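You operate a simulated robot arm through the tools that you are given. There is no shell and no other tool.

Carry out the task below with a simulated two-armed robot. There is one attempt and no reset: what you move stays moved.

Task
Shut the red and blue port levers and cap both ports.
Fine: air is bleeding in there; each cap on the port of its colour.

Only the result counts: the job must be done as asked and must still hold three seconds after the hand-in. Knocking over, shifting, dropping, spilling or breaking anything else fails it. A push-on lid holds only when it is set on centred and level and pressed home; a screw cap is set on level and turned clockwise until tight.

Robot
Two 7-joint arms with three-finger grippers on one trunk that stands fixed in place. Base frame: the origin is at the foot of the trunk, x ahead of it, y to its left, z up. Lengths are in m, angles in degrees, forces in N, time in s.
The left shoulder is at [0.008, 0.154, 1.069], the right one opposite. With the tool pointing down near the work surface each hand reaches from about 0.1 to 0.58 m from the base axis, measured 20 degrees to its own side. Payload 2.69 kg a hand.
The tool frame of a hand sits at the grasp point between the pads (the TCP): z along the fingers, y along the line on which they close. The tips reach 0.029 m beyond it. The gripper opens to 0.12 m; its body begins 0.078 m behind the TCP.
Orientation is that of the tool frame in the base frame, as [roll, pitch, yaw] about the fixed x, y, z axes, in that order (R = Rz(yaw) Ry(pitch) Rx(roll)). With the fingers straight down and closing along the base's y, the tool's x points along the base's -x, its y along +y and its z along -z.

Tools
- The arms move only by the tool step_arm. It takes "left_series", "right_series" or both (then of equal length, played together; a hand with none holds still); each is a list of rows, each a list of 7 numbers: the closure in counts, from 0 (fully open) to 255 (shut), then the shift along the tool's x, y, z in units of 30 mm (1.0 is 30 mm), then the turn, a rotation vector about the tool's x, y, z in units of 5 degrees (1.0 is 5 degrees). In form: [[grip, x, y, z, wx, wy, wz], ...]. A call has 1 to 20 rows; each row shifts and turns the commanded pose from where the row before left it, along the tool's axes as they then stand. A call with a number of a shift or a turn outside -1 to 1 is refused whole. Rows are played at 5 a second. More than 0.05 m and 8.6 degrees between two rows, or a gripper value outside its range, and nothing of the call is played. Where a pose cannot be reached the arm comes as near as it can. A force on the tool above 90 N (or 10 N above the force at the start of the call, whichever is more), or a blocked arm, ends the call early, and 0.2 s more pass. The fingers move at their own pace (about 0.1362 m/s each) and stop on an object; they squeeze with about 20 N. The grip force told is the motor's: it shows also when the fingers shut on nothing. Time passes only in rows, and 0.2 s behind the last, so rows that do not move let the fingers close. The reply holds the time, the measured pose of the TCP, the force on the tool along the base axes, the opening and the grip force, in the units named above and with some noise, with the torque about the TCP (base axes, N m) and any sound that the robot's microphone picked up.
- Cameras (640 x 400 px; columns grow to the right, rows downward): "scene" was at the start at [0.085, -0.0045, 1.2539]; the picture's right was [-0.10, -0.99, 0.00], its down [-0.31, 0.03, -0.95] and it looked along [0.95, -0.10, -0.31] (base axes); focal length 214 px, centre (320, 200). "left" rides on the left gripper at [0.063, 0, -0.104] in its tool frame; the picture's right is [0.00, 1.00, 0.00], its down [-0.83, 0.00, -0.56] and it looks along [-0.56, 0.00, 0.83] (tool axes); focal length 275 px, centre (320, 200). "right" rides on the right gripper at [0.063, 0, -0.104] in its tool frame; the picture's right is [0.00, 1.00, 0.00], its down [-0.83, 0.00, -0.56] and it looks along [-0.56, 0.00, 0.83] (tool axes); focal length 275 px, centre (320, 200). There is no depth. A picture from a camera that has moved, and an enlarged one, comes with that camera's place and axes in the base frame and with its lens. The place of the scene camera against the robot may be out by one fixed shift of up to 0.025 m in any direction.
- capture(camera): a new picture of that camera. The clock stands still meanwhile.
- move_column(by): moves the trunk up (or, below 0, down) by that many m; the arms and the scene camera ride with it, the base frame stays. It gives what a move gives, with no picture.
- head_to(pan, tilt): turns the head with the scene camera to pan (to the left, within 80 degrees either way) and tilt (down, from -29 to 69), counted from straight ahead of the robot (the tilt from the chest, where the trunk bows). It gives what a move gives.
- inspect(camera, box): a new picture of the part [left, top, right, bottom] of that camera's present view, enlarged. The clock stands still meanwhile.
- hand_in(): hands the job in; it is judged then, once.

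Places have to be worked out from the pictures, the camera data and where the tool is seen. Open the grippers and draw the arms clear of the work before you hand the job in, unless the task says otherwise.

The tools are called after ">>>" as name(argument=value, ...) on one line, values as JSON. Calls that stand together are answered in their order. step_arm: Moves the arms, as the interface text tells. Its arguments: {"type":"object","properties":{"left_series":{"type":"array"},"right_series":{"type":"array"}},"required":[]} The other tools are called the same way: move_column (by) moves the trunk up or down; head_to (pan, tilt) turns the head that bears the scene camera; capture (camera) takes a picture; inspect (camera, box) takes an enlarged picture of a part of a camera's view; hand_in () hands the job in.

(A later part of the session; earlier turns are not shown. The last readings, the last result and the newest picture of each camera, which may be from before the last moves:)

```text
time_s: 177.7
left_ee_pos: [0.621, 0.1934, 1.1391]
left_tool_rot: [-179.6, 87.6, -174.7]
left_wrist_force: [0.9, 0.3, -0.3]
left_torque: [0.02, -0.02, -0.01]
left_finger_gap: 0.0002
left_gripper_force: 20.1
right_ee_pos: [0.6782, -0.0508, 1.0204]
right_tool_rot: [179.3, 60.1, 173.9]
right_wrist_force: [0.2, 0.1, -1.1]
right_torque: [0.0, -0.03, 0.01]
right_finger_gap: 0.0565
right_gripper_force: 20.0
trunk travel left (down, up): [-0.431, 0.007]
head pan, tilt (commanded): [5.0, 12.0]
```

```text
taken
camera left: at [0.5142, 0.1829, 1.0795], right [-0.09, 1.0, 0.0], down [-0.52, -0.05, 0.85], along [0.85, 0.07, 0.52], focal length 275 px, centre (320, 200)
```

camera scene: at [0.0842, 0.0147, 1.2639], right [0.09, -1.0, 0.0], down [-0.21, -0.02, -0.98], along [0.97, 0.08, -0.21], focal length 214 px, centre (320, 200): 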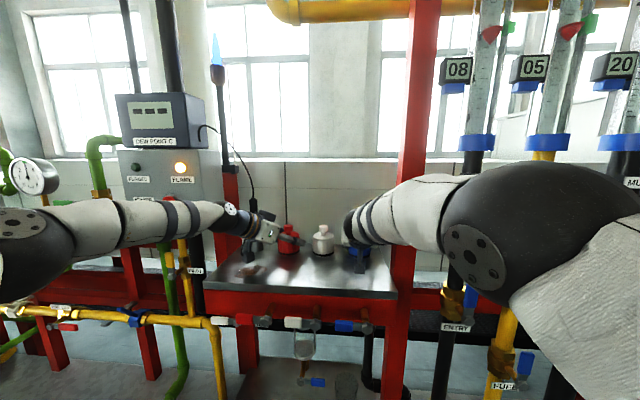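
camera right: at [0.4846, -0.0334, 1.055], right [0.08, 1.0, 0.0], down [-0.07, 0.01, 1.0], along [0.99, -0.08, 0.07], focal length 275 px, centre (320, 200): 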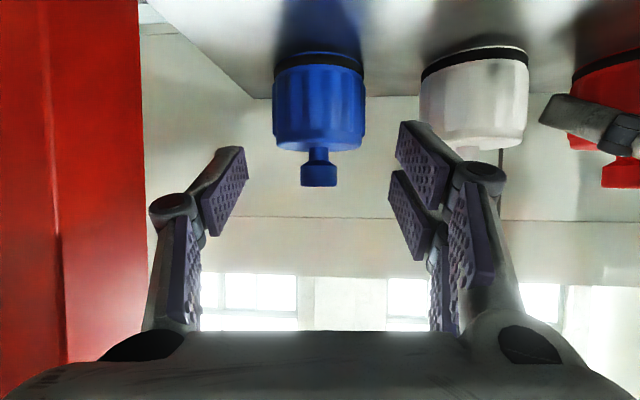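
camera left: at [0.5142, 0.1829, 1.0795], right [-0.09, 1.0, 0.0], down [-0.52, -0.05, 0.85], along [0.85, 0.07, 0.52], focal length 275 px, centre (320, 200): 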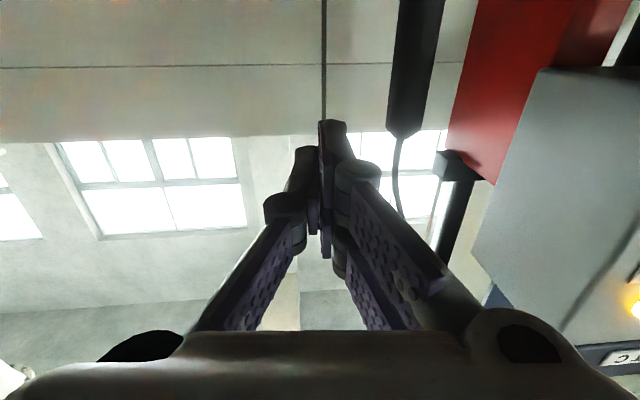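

I bring the fist over the red knob.

>>> step_arm(left_series=[[255, 0.2, -0.577, 0.49, 0, 0, 0], [255, 0.4, -0.577, 0.49, 0, 0, 0], [255, 0.473, -0.577, 0.49, 0, 0, 0], [255, 0, 0, 0, 0, 0, 0]])

>>> capture(camera="left")

```text
time_s: 178.7
left_ee_pos: [0.6671, 0.1431, 1.104]
left_tool_rot: [-178.9, 87.7, -173.9]
left_wrist_force: [0.4, 0.2, -0.5]
left_torque: [0.02, 0.0, 0.02]
left_finger_gap: 0.0
left_gripper_force: 19.8
right_ee_pos: [0.6783, -0.052, 1.0208]
right_tool_rot: [179.4, 60.0, 174.0]
right_wrist_force: [0.2, 0.7, -0.5]
right_torque: [0.0, 0.03, 0.01]
right_finger_gap: 0.0567
right_gripper_force: 19.9
trunk travel left (down, up): [-0.431, 0.007]
head pan, tilt (commanded): [5.0, 12.0]
```

```text
taken
camera left: at [0.5602, 0.1337, 1.0458], right [-0.09, 1.0, 0.0], down [-0.52, -0.05, 0.85], along [0.85, 0.07, 0.52], focal length 275 px, centre (320, 200)
```

left: 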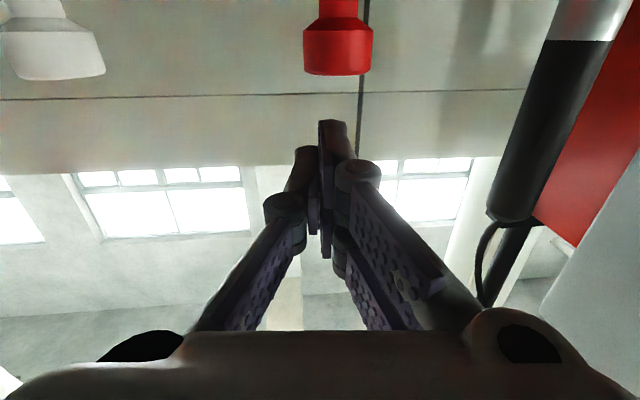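

Well aligned over the knob. I lower and press, first to contact.

>>> step_arm(left_series=[[255, 0.133, 0, 0.006, 0, 0, 0], [255, 0.133, 0, 0.006, 0, 0, 0], [255, 0.133, 0, 0.006, 0, 0, 0], [255, 0.133, 0, 0.006, 0, 0, 0], [255, 0.067, 0, 0.003, 0, 0, 0], [255, 0.067, 0, 0.003, 0, 0, 0], [255, 0.067, 0, 0.003, 0, 0, 0], [255, 0.067, 0, 0.003, 0, 0, 0], [255, 0, 0, 0, 0, 0, 0]])

```text
time_s: 180.7
left_ee_pos: [0.6687, 0.1439, 1.0823]
left_tool_rot: [-178.4, 87.8, -173.2]
left_wrist_force: [2.2, 0.7, 6.4]
left_torque: [0.07, -0.17, -0.01]
left_finger_gap: 0.0
left_gripper_force: 20.1
right_ee_pos: [0.6785, -0.0506, 1.0213]
right_tool_rot: [179.4, 60.0, 174.0]
right_wrist_force: [-0.1, -0.8, -0.5]
right_torque: [0.02, -0.01, -0.01]
right_finger_gap: 0.0566
right_gripper_force: 20.6
trunk travel left (down, up): [-0.431, 0.007]
head pan, tilt (commanded): [5.0, 12.0]
```

Contact (6 N). Now the strong press in 2 mm command steps.

>>> step_arm(left_series=[[255, 0.067, 0, 0.003, 0, 0, 0], [255, 0.067, 0, 0.003, 0, 0, 0], [255, 0.067, 0, 0.003, 0, 0, 0], [255, 0.067, 0, 0.003, 0, 0, 0], [255, 0.067, 0, 0.003, 0, 0, 0], [255, 0.067, 0, 0.003, 0, 0, 0], [255, 0.067, 0, 0.003, 0, 0, 0], [255, 0.067, 0, 0.003, 0, 0, 0], [255, 0, 0, 0, 0, 0, 0]])

>>> inspect(camera="scene", box=[230, 210, 350, 275])

```text
time_s: 182.7
left_ee_pos: [0.667, 0.1439, 1.0812]
left_tool_rot: [-148.5, 89.6, -143.5]
left_wrist_force: [9.5, 6.7, 51.6]
left_torque: [0.36, -1.16, 0.07]
left_finger_gap: 0.0
left_gripper_force: 20.2
right_ee_pos: [0.6769, -0.0514, 1.024]
right_tool_rot: [179.3, 60.3, 174.0]
right_wrist_force: [-0.3, 0.5, -1.2]
right_torque: [-0.01, 0.02, 0.0]
right_finger_gap: 0.0563
right_gripper_force: 19.8
trunk travel left (down, up): [-0.431, 0.007]
head pan, tilt (commanded): [5.0, 12.0]
```

```text
5.33 times, centred on (290, 242) of scene
camera zoom: at [0.0812, 0.0131, 1.2644], right [0.09, -1.0, 0.0], down [-0.2, -0.02, -0.98], along [0.97, 0.09, -0.21], focal length 1144 px, centre (480, -27)
```

zoom: 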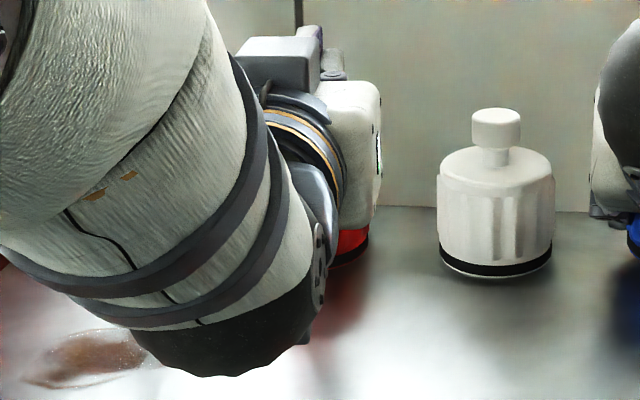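

52 N now. A few more steps to about 75 N.

>>> step_arm(left_series=[[255, 0.067, 0, 0.003, 0, 0, 0], [255, 0.067, 0, 0.003, 0, 0, 0], [255, 0.067, 0, 0.003, 0, 0, 0], [255, 0.067, 0, 0.003, 0, 0, 0], [255, 0.067, 0, 0.003, 0, 0, 0], [255, 0, 0, 0, 0, 0, 0]])

```text
time_s: 184.1
left_ee_pos: [0.6662, 0.1433, 1.0796]
left_tool_rot: [-12.7, 89.1, -7.8]
left_wrist_force: [5.5, 4.7, 72.4]
left_torque: [0.39, -0.84, 0.05]
left_finger_gap: 0.0
left_gripper_force: 19.8
right_ee_pos: [0.6736, -0.0524, 1.0247]
right_tool_rot: [179.1, 60.4, 173.9]
right_wrist_force: [2.8, -0.3, 1.2]
right_torque: [0.01, -0.06, 0.01]
right_finger_gap: 0.0566
right_gripper_force: 20.4
trunk travel left (down, up): [-0.431, 0.007]
head pan, tilt (commanded): [5.0, 12.0]
```

72 N reached. I lift the fist off slowly and inspect the cap.

>>> step_arm(left_series=[[255, -0.2, 0, -0.009, 0, 0, 0], [255, -0.2, 0, -0.009, 0, 0, 0], [255, -0.2, 0, -0.009, 0, 0, 0], [255, -0.2, 0, -0.009, 0, 0, 0], [255, -0.33, 0, -0.014, 0, 0, 0], [255, -0.66, 0, -0.029, 0, 0, 0], [255, -0.66, 0, -0.029, 0, 0, 0], [255, 0, 0, 0, 0, 0, 0]])

>>> inspect(camera="scene", box=[230, 210, 350, 275])

>>> capture(camera="left")

```text
time_s: 185.9
left_ee_pos: [0.6687, 0.1429, 1.1251]
left_tool_rot: [-179.0, 87.3, -174.2]
left_wrist_force: [-0.2, 0.2, 0.5]
left_torque: [0.0, -0.04, -0.01]
left_finger_gap: 0.0
left_gripper_force: 19.5
right_ee_pos: [0.6791, -0.0519, 1.0191]
right_tool_rot: [179.3, 59.9, 174.1]
right_wrist_force: [0.6, 0.0, -0.1]
right_torque: [-0.03, -0.02, 0.01]
right_finger_gap: 0.0565
right_gripper_force: 20.0
trunk travel left (down, up): [-0.431, 0.007]
head pan, tilt (commanded): [5.0, 12.0]
```

```text
5.33 times, centred on (290, 242) of scene
camera zoom: at [0.0855, 0.0134, 1.2635], right [0.09, -1.0, 0.0], down [-0.21, -0.02, -0.98], along [0.97, 0.09, -0.21], focal length 1144 px, centre (480, -27)
```

zoom: 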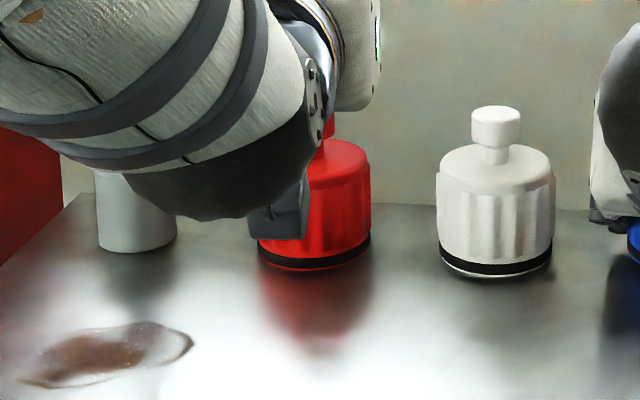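

```text
taken
camera left: at [0.5622, 0.1335, 1.0674], right [-0.09, 1.0, 0.0], down [-0.51, -0.05, 0.86], along [0.85, 0.07, 0.52], focal length 275 px, centre (320, 200)
```

left: 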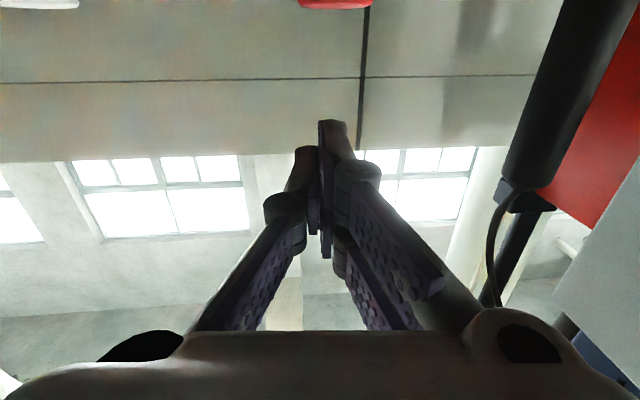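

The strong press pushed the red cap ≈2 mm to −x/−y within its play (side forces). I go back with the open hand to check retention and re-centre it.

>>> step_arm(left_series=[[255, 0, 0, -0.67, 0, 0, 0], [255, 0, 0, -0.67, 0, 0, 0], [255, 0, 0, -0.67, 0, 0, 0], [96, 0, 0, 0, 0, 1, 0], [96, 0, 0, 0, 0, 1, 0], [96, 0, 0, 0, 0, 1, 0], [96, 0, 0, 0, 0, 1, 0], [96, 0, 0, 0, 0, 1, 0], [96, 0, 0, 0, 0, 0.5, 0], [96, 0.72, 0.13, 0.43, 0, 0, 0], [96, 0.72, 0.13, 0.43, 0, 0, 0], [96, 0.6, 0.1, 0.36, 0, 0, 0], [96, 0, 0, 0, 0, 0, 0]])

>>> capture(camera="left")

```text
time_s: 188.7
left_ee_pos: [0.6096, 0.1511, 1.0573]
left_tool_rot: [-180.0, 60.0, -174.9]
left_wrist_force: [1.6, -0.6, 0.1]
left_torque: [-0.01, 0.0, 0.0]
left_finger_gap: 0.075
left_gripper_force: 0.0
right_ee_pos: [0.6786, -0.0513, 1.0211]
right_tool_rot: [179.3, 60.0, 173.9]
right_wrist_force: [0.5, 0.3, 0.1]
right_torque: [0.01, -0.01, -0.05]
right_finger_gap: 0.0567
right_gripper_force: 20.5
trunk travel left (down, up): [-0.431, 0.007]
head pan, tilt (commanded): [5.0, 12.0]
```

```text
taken
camera left: at [0.4879, 0.1399, 1.0554], right [-0.09, 1.0, 0.0], down [-0.07, -0.01, 1.0], along [0.99, 0.08, 0.07], focal length 275 px, centre (320, 200)
```

left: 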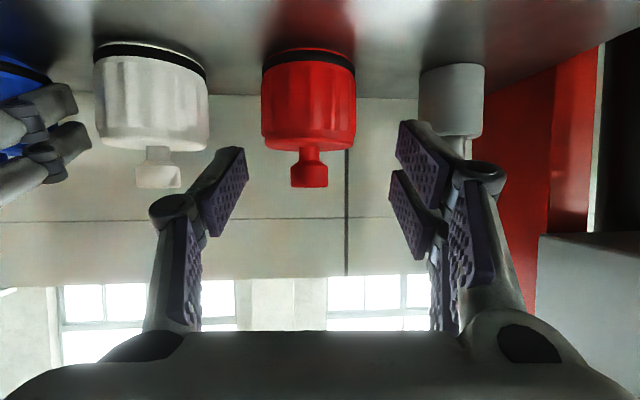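

I correct 5 mm laterally and advance around the cap.

>>> step_arm(left_series=[[96, 0, -0.2, 0, 0, 0, 0], [96, 0, 0, 0.683, 0, 0, 0], [96, 0, 0, 0.683, 0, 0, 0], [96, 0, 0, 0.683, 0, 0, 0], [96, 0, 0, 0.683, 0, 0, 0], [96, 0, 0, 0, 0, 0, 0]])

>>> inspect(camera="left", box=[220, 40, 420, 300])

```text
time_s: 190.1
left_ee_pos: [0.6808, 0.1499, 1.0172]
left_tool_rot: [-179.9, 60.1, -174.9]
left_wrist_force: [0.4, 0.5, 0.0]
left_torque: [0.02, -0.02, 0.02]
left_finger_gap: 0.0751
left_gripper_force: 0.0
right_ee_pos: [0.6787, -0.0512, 1.0209]
right_tool_rot: [179.5, 60.0, 174.0]
right_wrist_force: [0.3, -0.8, -0.7]
right_torque: [0.0, -0.02, 0.02]
right_finger_gap: 0.0562
right_gripper_force: 19.6
trunk travel left (down, up): [-0.431, 0.007]
head pan, tilt (commanded): [5.0, 12.0]
```

```text
1.54 times, centred on (320, 170) of left
camera zoom: at [0.5592, 0.139, 1.015], right [-0.09, 1.0, 0.0], down [-0.07, -0.01, 1.0], along [0.99, 0.08, 0.07], focal length 424 px, centre (320, 246)
```

zoom: 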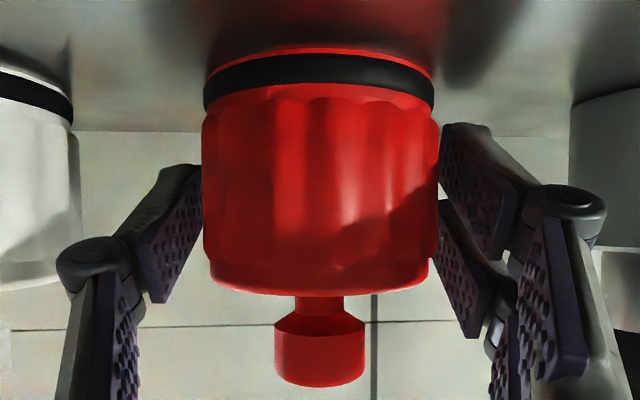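

Centred on the cap. I close and do the lift test.

>>> step_arm(left_series=[[255, 0, 0, 0, 0, 0, 0], [255, 0, 0, 0, 0, 0, 0], [255, 0, 0, 0, 0, 0, 0], [255, -0.043, 0, -0.025, 0, 0, 0], [255, -0.043, 0, -0.025, 0, 0, 0], [255, 0, 0, 0, 0, 0, 0]])

>>> inspect(camera="left", box=[220, 40, 420, 300])

```text
time_s: 191.5
left_ee_pos: [0.681, 0.1504, 1.0197]
left_tool_rot: [-179.9, 60.0, -174.8]
left_wrist_force: [-0.3, -0.6, 0.0]
left_torque: [0.01, 0.0, -0.01]
left_finger_gap: 0.0581
left_gripper_force: 20.1
right_ee_pos: [0.6783, -0.0502, 1.0211]
right_tool_rot: [179.4, 60.0, 174.0]
right_wrist_force: [-0.2, 0.1, -0.6]
right_torque: [0.05, -0.05, 0.02]
right_finger_gap: 0.0565
right_gripper_force: 20.1
trunk travel left (down, up): [-0.431, 0.007]
head pan, tilt (commanded): [5.0, 12.0]
```

```text
1.54 times, centred on (320, 170) of left
camera zoom: at [0.5588, 0.1388, 1.0179], right [-0.09, 1.0, 0.0], down [-0.07, -0.01, 1.0], along [0.99, 0.08, 0.07], focal length 424 px, centre (320, 246)
```

zoom: 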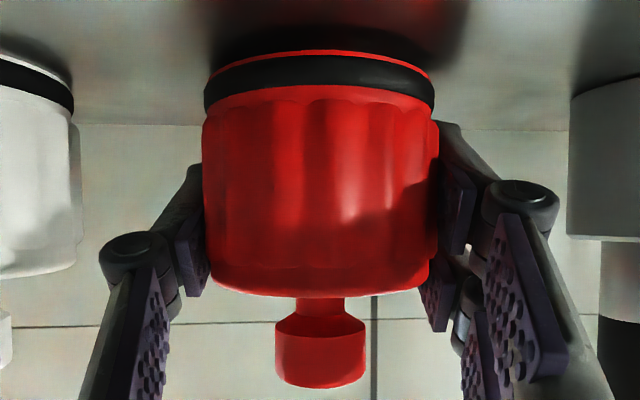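

The red cap still lifts freely, even after 72 N. To know what "capped" looks like here, the untouched white cap is the reference: a very gentle check whether it is rigidly held will tell. First I put the red cap down, exactly centred, and release it.

>>> step_arm(left_series=[[255, -0.036, 0.054, 0.062, 0, 0, 0], [255, 0.058, 0, 0.033, 0, 0, 0], [255, 0.058, 0, 0.033, 0, 0, 0], [255, 0, 0, 0, 0, 0, 0]])

```text
time_s: 192.5
left_ee_pos: [0.6819, 0.152, 1.0177]
left_tool_rot: [-179.8, 60.1, -174.9]
left_wrist_force: [0.7, 0.1, 0.7]
left_torque: [0.06, -0.02, 0.0]
left_finger_gap: 0.0583
left_gripper_force: 19.8
right_ee_pos: [0.6785, -0.0518, 1.0214]
right_tool_rot: [179.5, 60.0, 174.1]
right_wrist_force: [-0.2, -0.2, -0.4]
right_torque: [0.01, 0.01, -0.02]
right_finger_gap: 0.0563
right_gripper_force: 19.6
trunk travel left (down, up): [-0.431, 0.007]
head pan, tilt (commanded): [5.0, 12.0]
```

Side forces are nil – it is centred. A short press, then release and withdraw.

>>> step_arm(left_series=[[255, 0.058, 0, 0.033, 0, 0, 0], [255, 0.058, 0, 0.033, 0, 0, 0], [255, 0, 0, 0, 0, 0, 0], [255, -0.087, 0, -0.05, 0, 0, 0], [255, 0, 0, 0, 0, 0, 0], [106, 0, 0, 0, 0, 0, 0], [96, 0, 0, 0, 0, 0, 0], [96, -0.05, 0, -0.3, 0, 0, 0], [96, 0, 0, -0.6, 0, 0, 0], [96, 0, 0, -0.667, 0, 0, 0], [96, 0, 0, -0.667, 0, 0, 0], [96, 0, 0, -0.667, 0, 0, 0], [96, 0, 0, 0, 0, 0, 0]])

>>> capture(camera="left")

>>> inspect(camera="scene", box=[230, 210, 350, 275])

```text
time_s: 195.3
left_ee_pos: [0.6086, 0.1475, 1.0592]
left_tool_rot: [-179.9, 60.0, -174.9]
left_wrist_force: [0.0, 0.0, 0.7]
left_torque: [0.0, 0.01, -0.01]
left_finger_gap: 0.075
left_gripper_force: 0.0
right_ee_pos: [0.6789, -0.0517, 1.02]
right_tool_rot: [179.5, 59.9, 174.0]
right_wrist_force: [0.5, 0.1, -0.4]
right_torque: [0.02, 0.01, -0.04]
right_finger_gap: 0.0561
right_gripper_force: 19.5
trunk travel left (down, up): [-0.431, 0.007]
head pan, tilt (commanded): [5.0, 12.0]
```

```text
taken
camera left: at [0.4868, 0.1351, 1.0568], right [-0.09, 1.0, 0.0], down [-0.07, -0.01, 1.0], along [0.99, 0.08, 0.07], focal length 275 px, centre (320, 200)
```

left: 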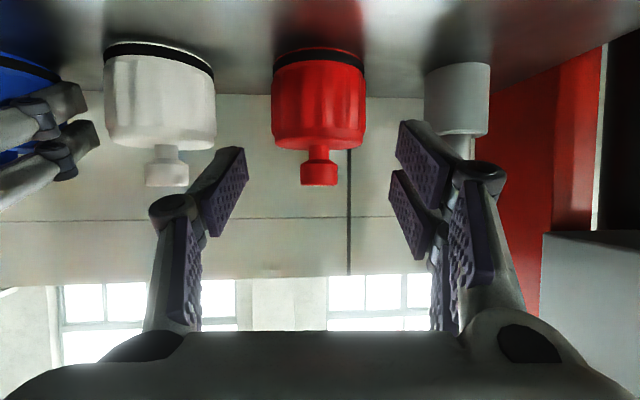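

```text
5.33 times, centred on (290, 242) of scene
camera zoom: at [0.0854, 0.0133, 1.2636], right [0.09, -1.0, 0.0], down [-0.21, -0.02, -0.98], along [0.97, 0.09, -0.21], focal length 1144 px, centre (480, -27)
```

zoom: 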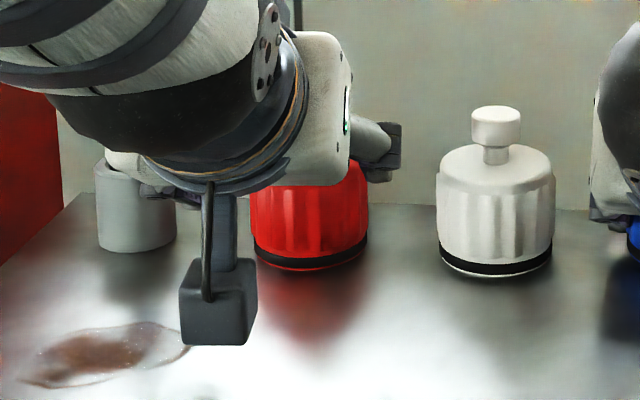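

Red stands centred. Now I set the blue cap down centred too (+1 mm y), check side forces, and release it.

>>> step_arm(right_series=[[255, 0.01, 0.04, -0.02, 0, 0, 0], [255, 0.058, 0, 0.033, 0, 0, 0], [255, 0.058, 0, 0.033, 0, 0, 0], [255, 0, 0, 0, 0, 0, 0]])

```text
time_s: 196.3
left_ee_pos: [0.6078, 0.1461, 1.0596]
left_tool_rot: [-180.0, 60.1, -174.9]
left_wrist_force: [-0.6, -0.1, -0.2]
left_torque: [0.0, 0.02, -0.03]
left_finger_gap: 0.0749
left_gripper_force: 0.0
right_ee_pos: [0.6776, -0.0502, 1.0171]
right_tool_rot: [179.3, 60.0, 174.0]
right_wrist_force: [-1.0, 0.1, -1.1]
right_torque: [0.01, 0.0, -0.01]
right_finger_gap: 0.0563
right_gripper_force: 19.8
trunk travel left (down, up): [-0.431, 0.007]
head pan, tilt (commanded): [5.0, 12.0]
```

Centred with no side force. I lower to contact, press briefly, release and withdraw the right hand.

>>> step_arm(right_series=[[255, 0.058, 0, 0.033, 0, 0, 0], [255, 0.058, 0, 0.033, 0, 0, 0], [255, 0.058, 0, 0.033, 0, 0, 0], [255, 0, 0, 0, 0, 0, 0]])

>>> step_arm(right_series=[[255, -0.058, 0, -0.033, 0, 0, 0], [255, 0, 0, 0, 0, 0, 0], [106, 0, 0, 0, 0, 0, 0], [96, 0, 0, 0, 0, 0, 0], [96, -0.05, 0, -0.3, 0, 0, 0], [96, 0, 0, -0.6, 0, 0, 0], [96, 0, 0, -0.667, 0, 0, 0], [96, 0, 0, -0.667, 0, 0, 0], [96, 0, 0, -0.667, 0, 0, 0], [96, 0, 0, 0, 0, 0, 0]])

>>> capture(camera="right")

```text
time_s: 197.3
left_ee_pos: [0.6074, 0.1474, 1.0614]
left_tool_rot: [-179.8, 60.2, -174.8]
left_wrist_force: [-0.2, 0.3, 0.7]
left_torque: [-0.02, 0.02, -0.01]
left_finger_gap: 0.0751
left_gripper_force: 0.0
right_ee_pos: [0.6777, -0.0488, 1.0145]
right_tool_rot: [179.3, 60.3, 174.1]
right_wrist_force: [3.3, 4.1, 15.0]
right_torque: [-0.01, -0.01, 0.05]
right_finger_gap: 0.057
right_gripper_force: 20.0
trunk travel left (down, up): [-0.431, 0.007]
head pan, tilt (commanded): [5.0, 12.0]
```

```text
time_s: 199.5
left_ee_pos: [0.6081, 0.1472, 1.0589]
left_tool_rot: [-179.9, 59.9, -174.9]
left_wrist_force: [1.0, -0.3, 0.2]
left_torque: [0.01, -0.05, 0.01]
left_finger_gap: 0.0749
left_gripper_force: 0.1
right_ee_pos: [0.6024, -0.0371, 1.0573]
right_tool_rot: [-180.0, 60.1, 175.1]
right_wrist_force: [-0.7, 0.5, -0.4]
right_torque: [0.01, -0.01, -0.02]
right_finger_gap: 0.0748
right_gripper_force: 0.1
trunk travel left (down, up): [-0.431, 0.007]
head pan, tilt (commanded): [5.0, 12.0]
```

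```text
taken
camera right: at [0.4805, -0.0273, 1.0547], right [0.08, 1.0, 0.0], down [-0.06, 0.01, 1.0], along [0.99, -0.08, 0.07], focal length 275 px, centre (320, 200)
```

right: 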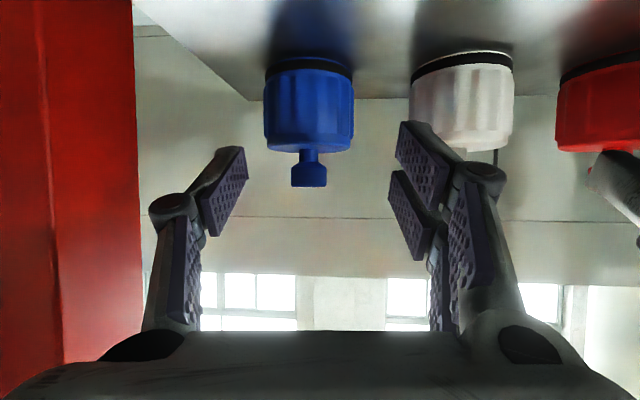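

All three caps stand alike. My longest uninterrupted turn so far was only 60° (the lift tests may have undone it), so before concluding, I will turn the red cap continuously through several strokes. I approach it with yaw +10°.

>>> step_arm(left_series=[[96, 0, 0, 0, -0.866, 0, -0.5], [96, -0.012, -0.248, 0.021, 0, 0, 0], [96, 0, 0, 0.708, 0, 0, 0], [96, 0, 0, 0.708, 0, 0, 0], [96, 0, 0, 0.708, 0, 0, 0], [96, 0, 0, 0.708, 0, 0, 0], [96, 0, 0, 0, 0, 0, 0]])

>>> inspect(camera="left", box=[220, 40, 420, 300])

```text
time_s: 201.1
left_ee_pos: [0.6767, 0.1463, 1.0118]
left_tool_rot: [-178.9, 58.2, -172.6]
left_wrist_force: [-1.8, 0.3, 9.4]
left_torque: [0.48, 0.05, 0.09]
left_finger_gap: 0.0776
left_gripper_force: 1.7
left hand out of reach, approached as far as the arm can: row 1, 2
right_ee_pos: [0.6004, -0.0377, 1.0597]
right_tool_rot: [-179.9, 60.1, 175.0]
right_wrist_force: [0.2, -0.4, 0.9]
right_torque: [0.02, 0.01, 0.04]
right_finger_gap: 0.0749
right_gripper_force: 0.2
trunk travel left (down, up): [-0.431, 0.007]
head pan, tilt (commanded): [5.0, 12.0]
```

```text
1.54 times, centred on (320, 170) of left
camera zoom: at [0.5548, 0.1316, 1.0131], right [-0.11, 0.99, -0.01], down [-0.04, 0.0, 1.0], along [0.99, 0.11, 0.04], focal length 424 px, centre (320, 246)
```

zoom: 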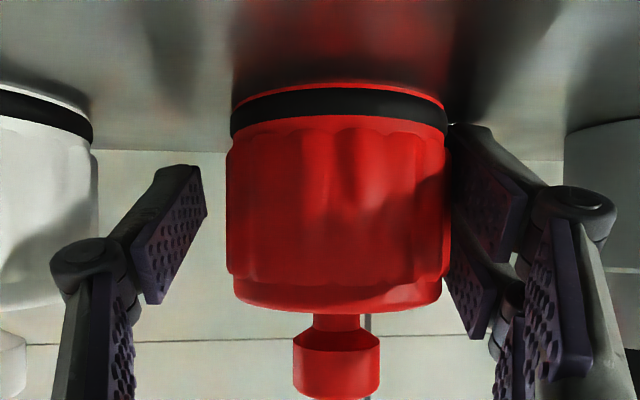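

The approach deviated (a reach limit at that yaw): the hand is 5 mm too far to −y and the fingertips touch the shelf lightly. I raise 4 mm and shift back to centre carefully.

>>> step_arm(left_series=[[96, -0.13, 0, -0.075, 0, 0, 0], [96, 0, 0.08, 0, 0, 0, 0], [96, 0, 0.08, 0, 0, 0, 0], [96, 0, 0, 0, 0, 0, 0]])

>>> inspect(camera="left", box=[220, 40, 420, 300])

>>> inspect(camera="scene", box=[230, 210, 350, 275])

```text
time_s: 202.1
left_ee_pos: [0.6758, 0.1507, 1.0135]
left_tool_rot: [-179.0, 57.7, -172.5]
left_wrist_force: [0.7, -1.3, 0.1]
left_torque: [-0.05, 0.03, 0.01]
left_finger_gap: 0.0753
left_gripper_force: 0.1
right_ee_pos: [0.6018, -0.039, 1.0572]
right_tool_rot: [180.0, 60.0, 175.0]
right_wrist_force: [0.6, 0.4, -0.7]
right_torque: [0.05, -0.01, 0.01]
right_finger_gap: 0.0748
right_gripper_force: 0.0
trunk travel left (down, up): [-0.431, 0.007]
head pan, tilt (commanded): [5.0, 12.0]
```

```text
1.54 times, centred on (320, 170) of left
camera zoom: at [0.5546, 0.1363, 1.0147], right [-0.11, 0.99, -0.01], down [-0.03, 0.0, 1.0], along [0.99, 0.11, 0.03], focal length 424 px, centre (320, 246)
```

zoom: 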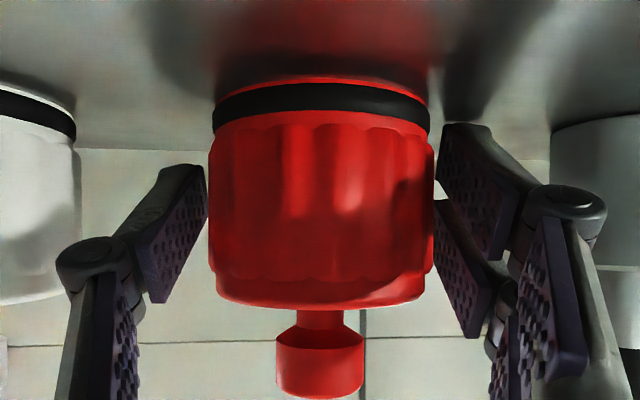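

```text
5.33 times, centred on (290, 242) of scene
camera zoom: at [0.085, 0.0133, 1.2637], right [0.09, -1.0, 0.0], down [-0.21, -0.02, -0.98], along [0.97, 0.09, -0.21], focal length 1144 px, centre (480, -27)
```

zoom: 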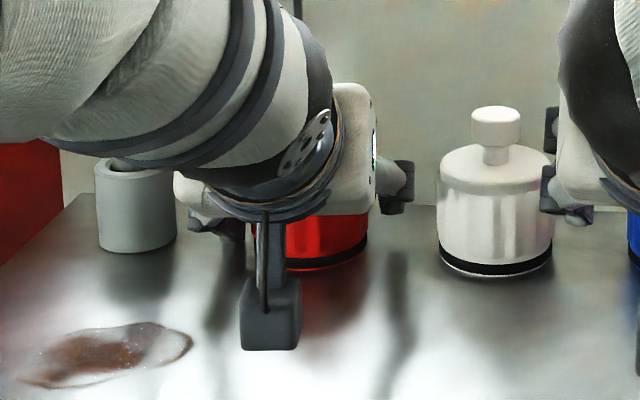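

The hand is centred and free again and the red cap is undisturbed (still centred in the scene view). Rather than more turning, I first do the press exactly as described – centred and level – by compensating the side force during the fist press. I withdraw, raise, and form the fist again.

>>> step_arm(left_series=[[96, -0.05, 0, -0.3, 0, 0, 0], [96, 0, 0, -0.6, 0, 0, 0], [96, 0, 0, -0.667, 0, 0, 0], [96, 0, 0, -0.667, 0, 0, 0], [96, 0, 0, -0.5, 0, 0, 0], [96, -0.722, 0, -0.417, 0, 0, 0], [96, -0.722, 0, -0.417, 0, 0, 0], [255, -0.722, 0, -0.417, 0, 0, 0], [255, 0, 0, 0, 0, -1, 0], [255, 0, 0, 0, 0, -1, 0], [255, 0, 0, 0, 0, -1, 0], [255, 0, 0, 0, 0, -1, 0], [255, 0, 0, 0, 0, -1, 0], [255, 0, 0, 0, 0, -0.7, 0], [255, 0, 0, 0, 0, 0, 0]])

>>> capture(camera="left")

>>> inspect(camera="right", box=[250, 40, 640, 200])

```text
time_s: 205.3
left_ee_pos: [0.6104, 0.1445, 1.1329]
left_tool_rot: [-171.4, 86.4, -164.6]
left_wrist_force: [0.1, -0.6, 0.2]
left_torque: [0.0, -0.03, 0.0]
left_finger_gap: 0.0
left_gripper_force: 19.9
right_ee_pos: [0.6009, -0.0381, 1.0574]
right_tool_rot: [-180.0, 60.0, 175.0]
right_wrist_force: [-0.5, 0.2, -0.5]
right_torque: [-0.01, 0.03, 0.04]
right_finger_gap: 0.0751
right_gripper_force: 0.0
trunk travel left (down, up): [-0.431, 0.007]
head pan, tilt (commanded): [5.0, 12.0]
```

```text
taken
camera left: at [0.5031, 0.1312, 1.0769], right [-0.12, 0.99, 0.0], down [-0.5, -0.05, 0.86], along [0.86, 0.1, 0.5], focal length 275 px, centre (320, 200)
```

left: 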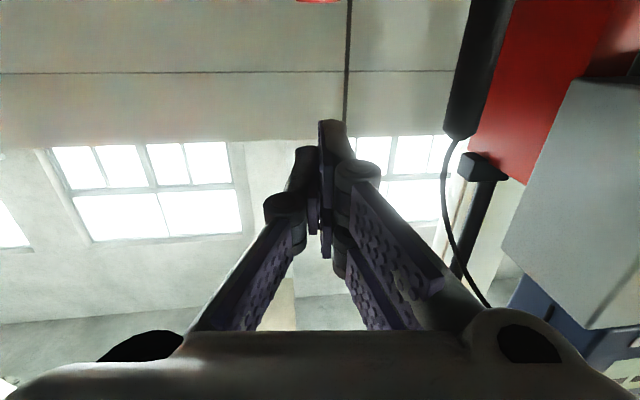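

```text
1.64 times, centred on (445, 120) of right
camera zoom: at [0.4806, -0.0275, 1.0551], right [0.09, 1.0, 0.0], down [-0.07, 0.01, 1.0], along [0.99, -0.08, 0.07], focal length 452 px, centre (115, 331)
```

zoom: 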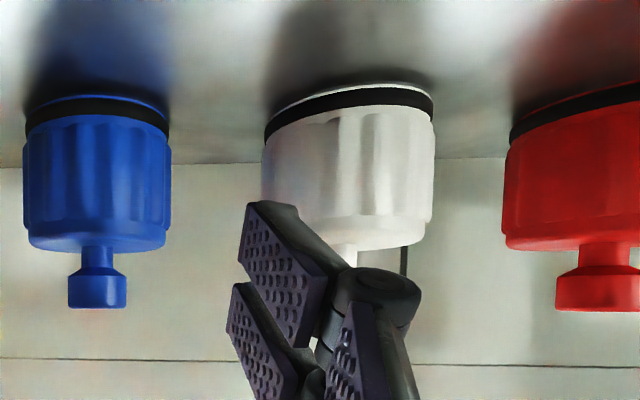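

All caps stand level. I move the left fist over the red knob again.

>>> step_arm(left_series=[[255, 0.27, -0.066, 0.656, 0, 0, 0], [255, 0.27, -0.066, 0.656, 0, 0, 0], [255, 0.27, -0.066, 0.656, 0, 0, 0], [255, 0, 0, 0, 0, 0, 0]])

>>> capture(camera="left")

```text
time_s: 206.3
left_ee_pos: [0.6682, 0.149, 1.105]
left_tool_rot: [-171.4, 86.5, -164.7]
left_wrist_force: [-0.5, 0.5, 0.0]
left_torque: [-0.02, 0.03, 0.0]
left_finger_gap: 0.0
left_gripper_force: 19.9
right_ee_pos: [0.6011, -0.038, 1.0588]
right_tool_rot: [180.0, 60.0, 175.0]
right_wrist_force: [0.6, 0.2, -0.3]
right_torque: [0.01, 0.01, 0.0]
right_finger_gap: 0.0748
right_gripper_force: 0.0
trunk travel left (down, up): [-0.431, 0.007]
head pan, tilt (commanded): [5.0, 12.0]
```

```text
taken
camera left: at [0.5604, 0.1347, 1.0491], right [-0.12, 0.99, 0.0], down [-0.5, -0.05, 0.86], along [0.86, 0.1, 0.5], focal length 275 px, centre (320, 200)
```

left: 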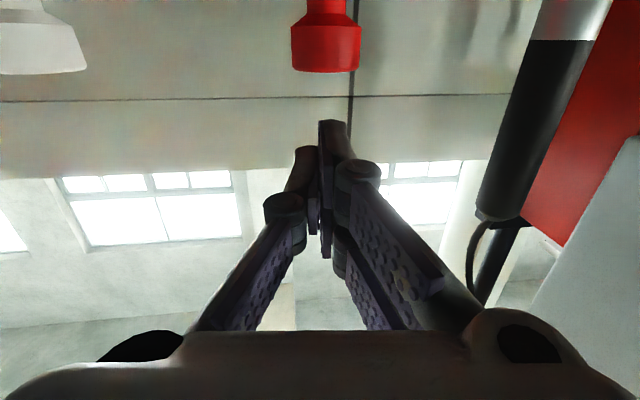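

I shift 4.5 mm to centre the finger on the knob, then lower to light contact.

>>> step_arm(left_series=[[255, 0, -0.15, 0, 0, 0, 0], [255, 0.133, 0, 0.008, 0, 0, 0], [255, 0.133, 0, 0.008, 0, 0, 0], [255, 0.133, 0, 0.008, 0, 0, 0], [255, 0.133, 0, 0.008, 0, 0, 0], [255, 0.067, 0, 0.004, 0, 0, 0], [255, 0.067, 0, 0.004, 0, 0, 0], [255, 0.067, 0, 0.004, 0, 0, 0], [255, 0.067, 0, 0.004, 0, 0, 0], [255, 0, 0, 0, 0, 0, 0]])

```text
time_s: 208.5
left_ee_pos: [0.6681, 0.1425, 1.082]
left_tool_rot: [-170.9, 86.6, -164.2]
left_wrist_force: [1.2, 0.0, 5.0]
left_torque: [0.04, -0.15, -0.04]
left_finger_gap: 0.0
left_gripper_force: 19.9
right_ee_pos: [0.6023, -0.0386, 1.0591]
right_tool_rot: [-180.0, 60.0, 175.1]
right_wrist_force: [-0.5, 1.1, -0.2]
right_torque: [0.03, 0.0, 0.01]
right_finger_gap: 0.0748
right_gripper_force: 0.0
trunk travel left (down, up): [-0.431, 0.007]
head pan, tilt (commanded): [5.0, 12.0]
```

Light contact. I press in steps with forward compensation against the side force and read after each batch.

>>> step_arm(left_series=[[255, 0.067, 0.005, 0.02, 0, 0, 0], [255, 0.067, 0.005, 0.02, 0, 0, 0], [255, 0.067, 0.005, 0.02, 0, 0, 0], [255, 0.067, 0.005, 0.02, 0, 0, 0], [255, 0, 0, 0, 0, 0, 0]])

```text
time_s: 209.7
left_ee_pos: [0.6678, 0.1432, 1.0804]
left_tool_rot: [-167.0, 87.3, -160.2]
left_wrist_force: [-0.7, 3.1, 31.8]
left_torque: [0.2, -0.65, 0.06]
left_finger_gap: 0.0
left_gripper_force: 20.0
right_ee_pos: [0.5992, -0.0379, 1.0607]
right_tool_rot: [179.8, 60.3, 174.8]
right_wrist_force: [0.1, 0.1, 0.0]
right_torque: [-0.06, 0.0, -0.01]
right_finger_gap: 0.0747
right_gripper_force: 0.0
trunk travel left (down, up): [-0.431, 0.007]
head pan, tilt (commanded): [5.0, 12.0]
```

32 N with almost no side force – the compensation works. I continue to about 60 N.

>>> step_arm(left_series=[[255, 0.067, 0.015, 0.017, 0, 0, 0], [255, 0.067, 0.015, 0.017, 0, 0, 0], [255, 0.067, 0.01, 0.017, 0, 0, 0], [255, 0.067, 0.01, 0.017, 0, 0, 0], [255, 0.067, 0.01, 0.017, 0, 0, 0], [255, 0, 0, 0, 0, 0, 0]])

>>> inspect(camera="right", box=[500, 40, 640, 200])

```text
time_s: 211.1
left_ee_pos: [0.6666, 0.1415, 1.081]
left_tool_rot: [-153.2, 88.3, -146.5]
left_wrist_force: [-6.9, -0.9, 52.3]
left_torque: [0.22, -0.96, -0.02]
left_finger_gap: 0.0
left_gripper_force: 19.8
right_ee_pos: [0.5958, -0.039, 1.0625]
right_tool_rot: [179.8, 60.4, 174.8]
right_wrist_force: [-0.9, 0.0, -0.3]
right_torque: [-0.02, 0.03, 0.01]
right_finger_gap: 0.0747
right_gripper_force: 0.1
trunk travel left (down, up): [-0.431, 0.007]
head pan, tilt (commanded): [5.0, 12.0]
```

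```text
2.50 times, centred on (570, 120) of right
camera zoom: at [0.4753, -0.0286, 1.0587], right [0.09, 1.0, 0.0], down [-0.07, 0.01, 1.0], along [0.99, -0.09, 0.07], focal length 688 px, centre (-305, 400)
```

zoom: 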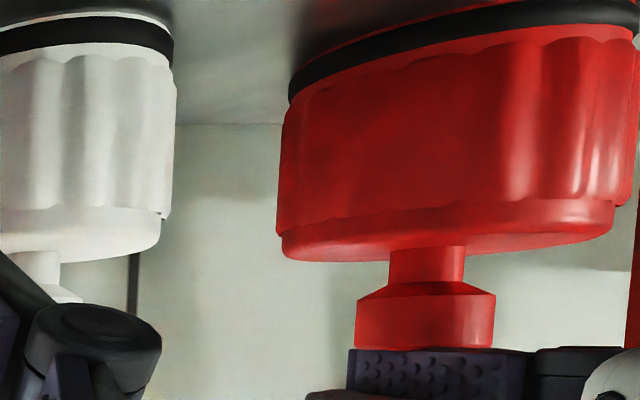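

52 N, side force now slightly the other way, i.e. near zero at the cap. I unload along the same path and look at the cap's position.

>>> step_arm(left_series=[[255, -0.067, -0.01, -0.017, 0, 0, 0], [255, -0.067, -0.01, -0.017, 0, 0, 0], [255, -0.067, -0.01, -0.017, 0, 0, 0], [255, -0.067, -0.015, -0.017, 0, 0, 0], [255, -0.067, -0.015, -0.017, 0, 0, 0], [255, -0.067, -0.005, -0.02, 0, 0, 0], [255, -0.067, -0.005, -0.02, 0, 0, 0], [255, -0.067, -0.005, -0.02, 0, 0, 0], [255, -0.067, -0.005, -0.02, 0, 0, 0], [255, -0.2, 0, -0.01, 0, 0, 0], [255, -0.4, 0, -0.02, 0, 0, 0], [255, -0.6, 0, -0.03, 0, 0, 0], [255, 0, 0, -0.67, 0, 0, 0], [255, 0, 0, -0.67, 0, 0, 0], [255, 0, 0, -0.67, 0, 0, 0], [255, 0, 0, 0, 0, 0, 0]])

>>> inspect(camera="scene", box=[230, 210, 350, 275])

>>> inspect(camera="right", box=[250, 40, 640, 200])

```text
time_s: 214.5
left_ee_pos: [0.6097, 0.1357, 1.1205]
left_tool_rot: [-171.4, 86.3, -164.7]
left_wrist_force: [-0.6, -0.6, 0.7]
left_torque: [-0.02, 0.0, 0.0]
left_finger_gap: 0.0
left_gripper_force: 19.7
right_ee_pos: [0.602, -0.0384, 1.0573]
right_tool_rot: [-180.0, 59.9, 175.1]
right_wrist_force: [0.3, -0.5, 0.0]
right_torque: [0.01, -0.01, -0.01]
right_finger_gap: 0.0748
right_gripper_force: 0.0
trunk travel left (down, up): [-0.431, 0.007]
head pan, tilt (commanded): [5.0, 12.0]
```

```text
5.33 times, centred on (290, 242) of scene
camera zoom: at [0.0853, 0.0133, 1.2637], right [0.09, -1.0, 0.0], down [-0.21, -0.02, -0.98], along [0.97, 0.09, -0.21], focal length 1144 px, centre (480, -27)
```

zoom: 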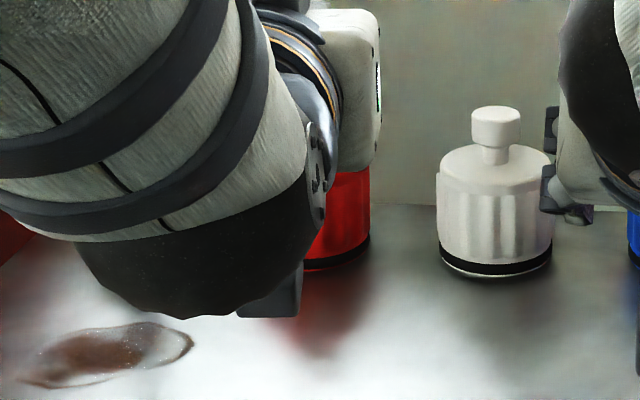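

```text
1.64 times, centred on (445, 120) of right
camera zoom: at [0.4808, -0.0275, 1.0548], right [0.09, 1.0, 0.0], down [-0.06, 0.01, 1.0], along [0.99, -0.08, 0.07], focal length 452 px, centre (115, 331)
```

zoom: 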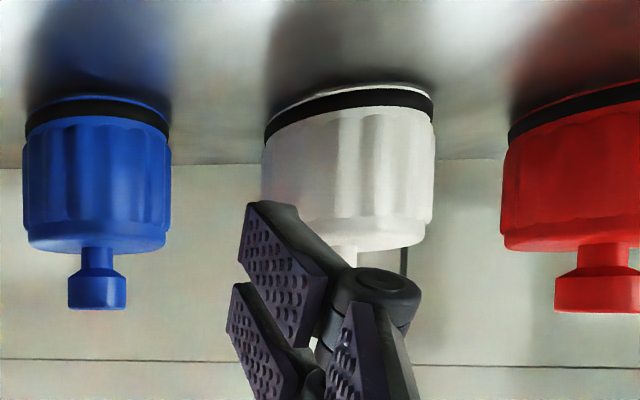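

The red cap is within ≈1 mm of centre after the press. I return to the gripping attitude (correcting the small roll/yaw errors) and go to the pre-grasp for another retention check.

>>> step_arm(left_series=[[96, 0, 0, 0, 0, 1, 0], [96, 0, 0, 0, 0, 1, 0], [96, 0, 0, 0, 0, 1, 0], [96, 0, 0, 0, 0, 1, 0], [96, 0, 0, 0, 0, 1, 0], [96, 0, 0, 0, 0, 0.7, 0], [96, 0, 0, 0, 0.233, -0.46, 0.25], [96, 0.587, 0.112, 0.35, 0, 0, 0], [96, 0.587, 0.112, 0.35, 0, 0, 0], [96, 0.587, 0.112, 0.35, 0, 0, 0], [96, 0, 0, 0, 0, 0, 0]])

>>> capture(camera="left")

```text
time_s: 216.9
left_ee_pos: [0.6138, 0.1322, 1.0577]
left_tool_rot: [-177.4, 63.1, -175.1]
left_wrist_force: [-0.6, -0.8, -0.4]
left_torque: [-0.03, 0.0, -0.02]
left_finger_gap: 0.0746
left_gripper_force: 0.2
left hand out of reach, approached as far as the arm can: row 5, 6
right_ee_pos: [0.6026, -0.0368, 1.0582]
right_tool_rot: [-180.0, 60.0, 175.1]
right_wrist_force: [-0.4, -0.8, -0.1]
right_torque: [-0.01, 0.0, -0.02]
right_finger_gap: 0.0747
right_gripper_force: 0.0
trunk travel left (down, up): [-0.431, 0.007]
head pan, tilt (commanded): [5.0, 12.0]
```

```text
taken
camera left: at [0.4925, 0.1267, 1.0499], right [-0.04, 1.0, -0.02], down [-0.12, 0.01, 0.99], along [0.99, 0.05, 0.12], focal length 275 px, centre (320, 200)
```

left: 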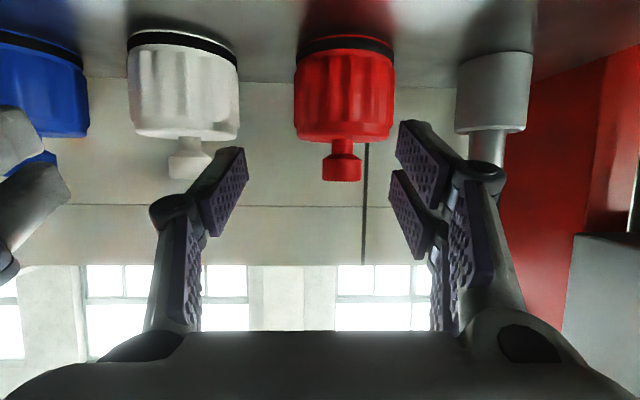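

The left arm has drifted into an awkward configuration here, so I retreat it to the left. Then, with the right hand (which is well placed), I will make the one decisive and very gentle check on the reference: is the white cap rigidly held or merely standing?

>>> step_arm(left_series=[[96, 0, 0, -0.667, 0, 0, 0], [96, 0, 0, -0.667, 0, 0, 0], [96, 0, 0, -0.667, 0, 0, 0], [96, -0.5, 0.3, -0.667, 0, 0, 0], [96, -0.5, 0.5, -0.5, 0, 0, 0], [96, -0.5, 0.7, -0.5, 0, 0, 0], [96, 0, 0.8, -0.3, 0, 0, 0], [96, 0, 0, 0, 0, 0, 0]])

>>> capture(camera="scene")

>>> capture(camera="left")

```text
time_s: 218.7
left_ee_pos: [0.5245, 0.1997, 1.1507]
left_tool_rot: [-177.5, 63.0, -175.1]
left_wrist_force: [1.4, -0.3, -0.1]
left_torque: [0.02, -0.01, 0.0]
left_finger_gap: 0.0746
left_gripper_force: 0.1
left hand out of reach, approached as far as the arm can: row 4
right_ee_pos: [0.6023, -0.0383, 1.0573]
right_tool_rot: [-180.0, 60.0, 174.9]
right_wrist_force: [0.0, -1.0, -0.3]
right_torque: [0.0, -0.03, -0.01]
right_finger_gap: 0.0748
right_gripper_force: 0.0
trunk travel left (down, up): [-0.431, 0.007]
head pan, tilt (commanded): [5.0, 12.0]
```

```text
taken
camera scene: at [0.0851, 0.0129, 1.2637], right [0.09, -1.0, 0.0], down [-0.21, -0.02, -0.98], along [0.97, 0.09, -0.21], focal length 214 px, centre (320, 200)
```

scene: 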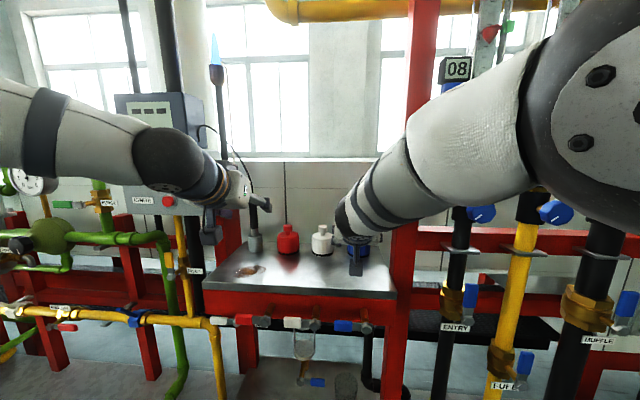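

```text
taken
camera left: at [0.4025, 0.1939, 1.1421], right [-0.04, 1.0, -0.02], down [-0.12, 0.01, 0.99], along [0.99, 0.05, 0.12], focal length 275 px, centre (320, 200)
```

left: 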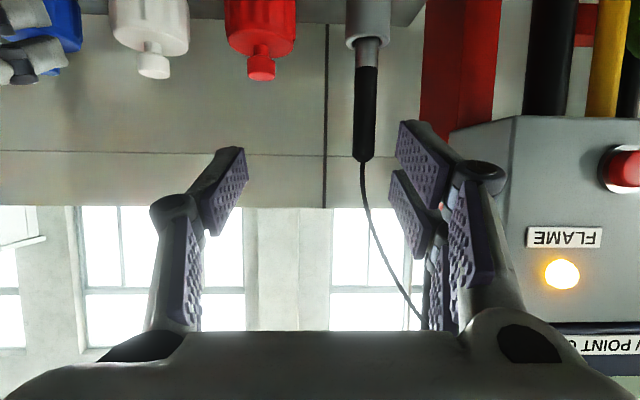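

The left hand is clear. I look closely at red and white side by side for any height or tilt difference.

>>> inspect(camera="scene", box=[270, 215, 350, 265])

>>> inspect(camera="scene", box=[274, 243, 306, 259])

>>> inspect(camera="scene", box=[308, 243, 340, 259])

```text
8.00 times, centred on (310, 240) of scene
camera zoom: at [0.0851, 0.0129, 1.2637], right [0.09, -1.0, 0.0], down [-0.21, -0.02, -0.98], along [0.97, 0.09, -0.21], focal length 1716 px, centre (400, -120)
```

zoom: 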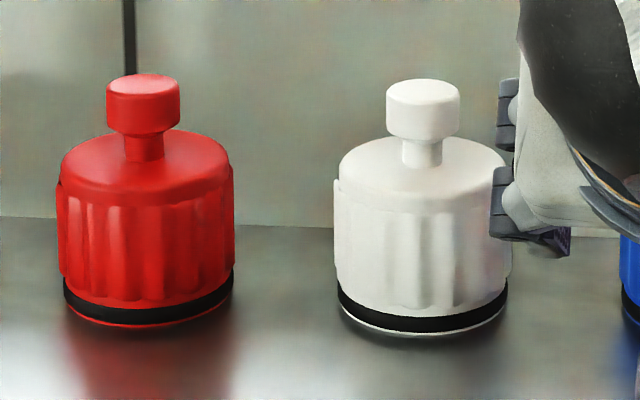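

```text
16.00 times, centred on (290, 251) of scene
camera zoom: at [0.0851, 0.0129, 1.2637], right [0.09, -1.0, 0.0], down [-0.21, -0.02, -0.98], along [0.97, 0.09, -0.21], focal length 3432 px, centre (800, -616)
```

zoom: 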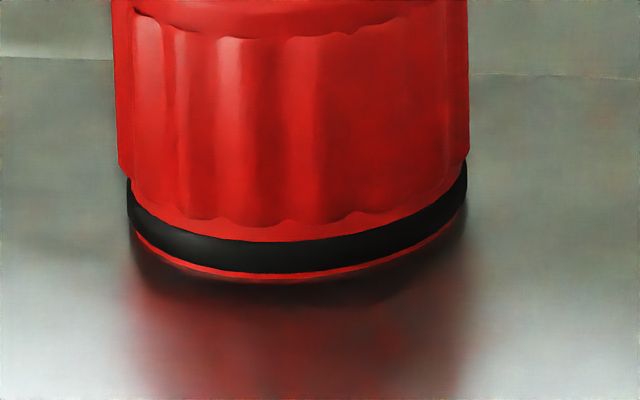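

```text
16.00 times, centred on (324, 251) of scene
camera zoom: at [0.0851, 0.0129, 1.2637], right [0.09, -1.0, 0.0], down [-0.21, -0.02, -0.98], along [0.97, 0.09, -0.21], focal length 3432 px, centre (256, -616)
```

zoom: 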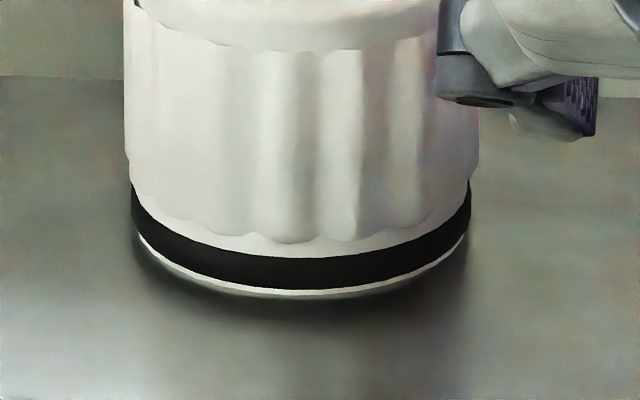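

Red and white look identical (base ring and lip on the shelf). I move the right hand in front of the white cap for the gentle check.

>>> step_arm(right_series=[[96, -0.289, 0, -0.167, 0, 0, 0], [96, 0.035, 0.789, -0.06, 0, 0, 0], [96, 0.035, 0.789, -0.06, 0, 0, 0], [96, 0.035, 0.789, -0.06, 0, 0, 0], [96, 0.035, 0.789, -0.06, 0, 0, 0], [96, 0.289, 0, 0.167, 0, 0, 0], [96, 0, 0, 0, 0, 0, 0]])

>>> capture(camera="right")

>>> capture(camera="scene")

```text
time_s: 220.3
left_ee_pos: [0.524, 0.2018, 1.1506]
left_tool_rot: [-177.4, 63.1, -175.1]
left_wrist_force: [0.1, 0.3, -0.2]
left_torque: [-0.01, 0.01, -0.05]
left_finger_gap: 0.0749
left_gripper_force: 0.0
right_ee_pos: [0.6039, 0.0553, 1.0559]
right_tool_rot: [179.9, 60.0, 174.7]
right_wrist_force: [-0.4, 1.1, 0.1]
right_torque: [0.03, 0.03, -0.02]
right_finger_gap: 0.0749
right_gripper_force: 0.0
trunk travel left (down, up): [-0.431, 0.007]
head pan, tilt (commanded): [5.0, 12.0]
```

```text
taken
camera right: at [0.4828, 0.0653, 1.054], right [0.09, 1.0, 0.0], down [-0.07, 0.01, 1.0], along [0.99, -0.09, 0.07], focal length 275 px, centre (320, 200)
```

right: 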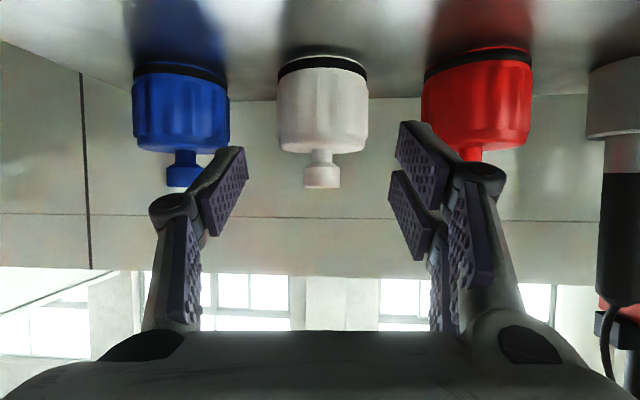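

```text
taken
camera scene: at [0.085, 0.0134, 1.2638], right [0.09, -1.0, 0.0], down [-0.21, -0.02, -0.98], along [0.97, 0.09, -0.21], focal length 214 px, centre (320, 200)
```

scene: 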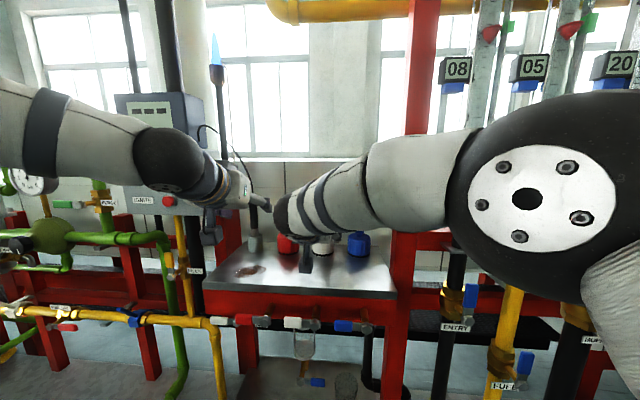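

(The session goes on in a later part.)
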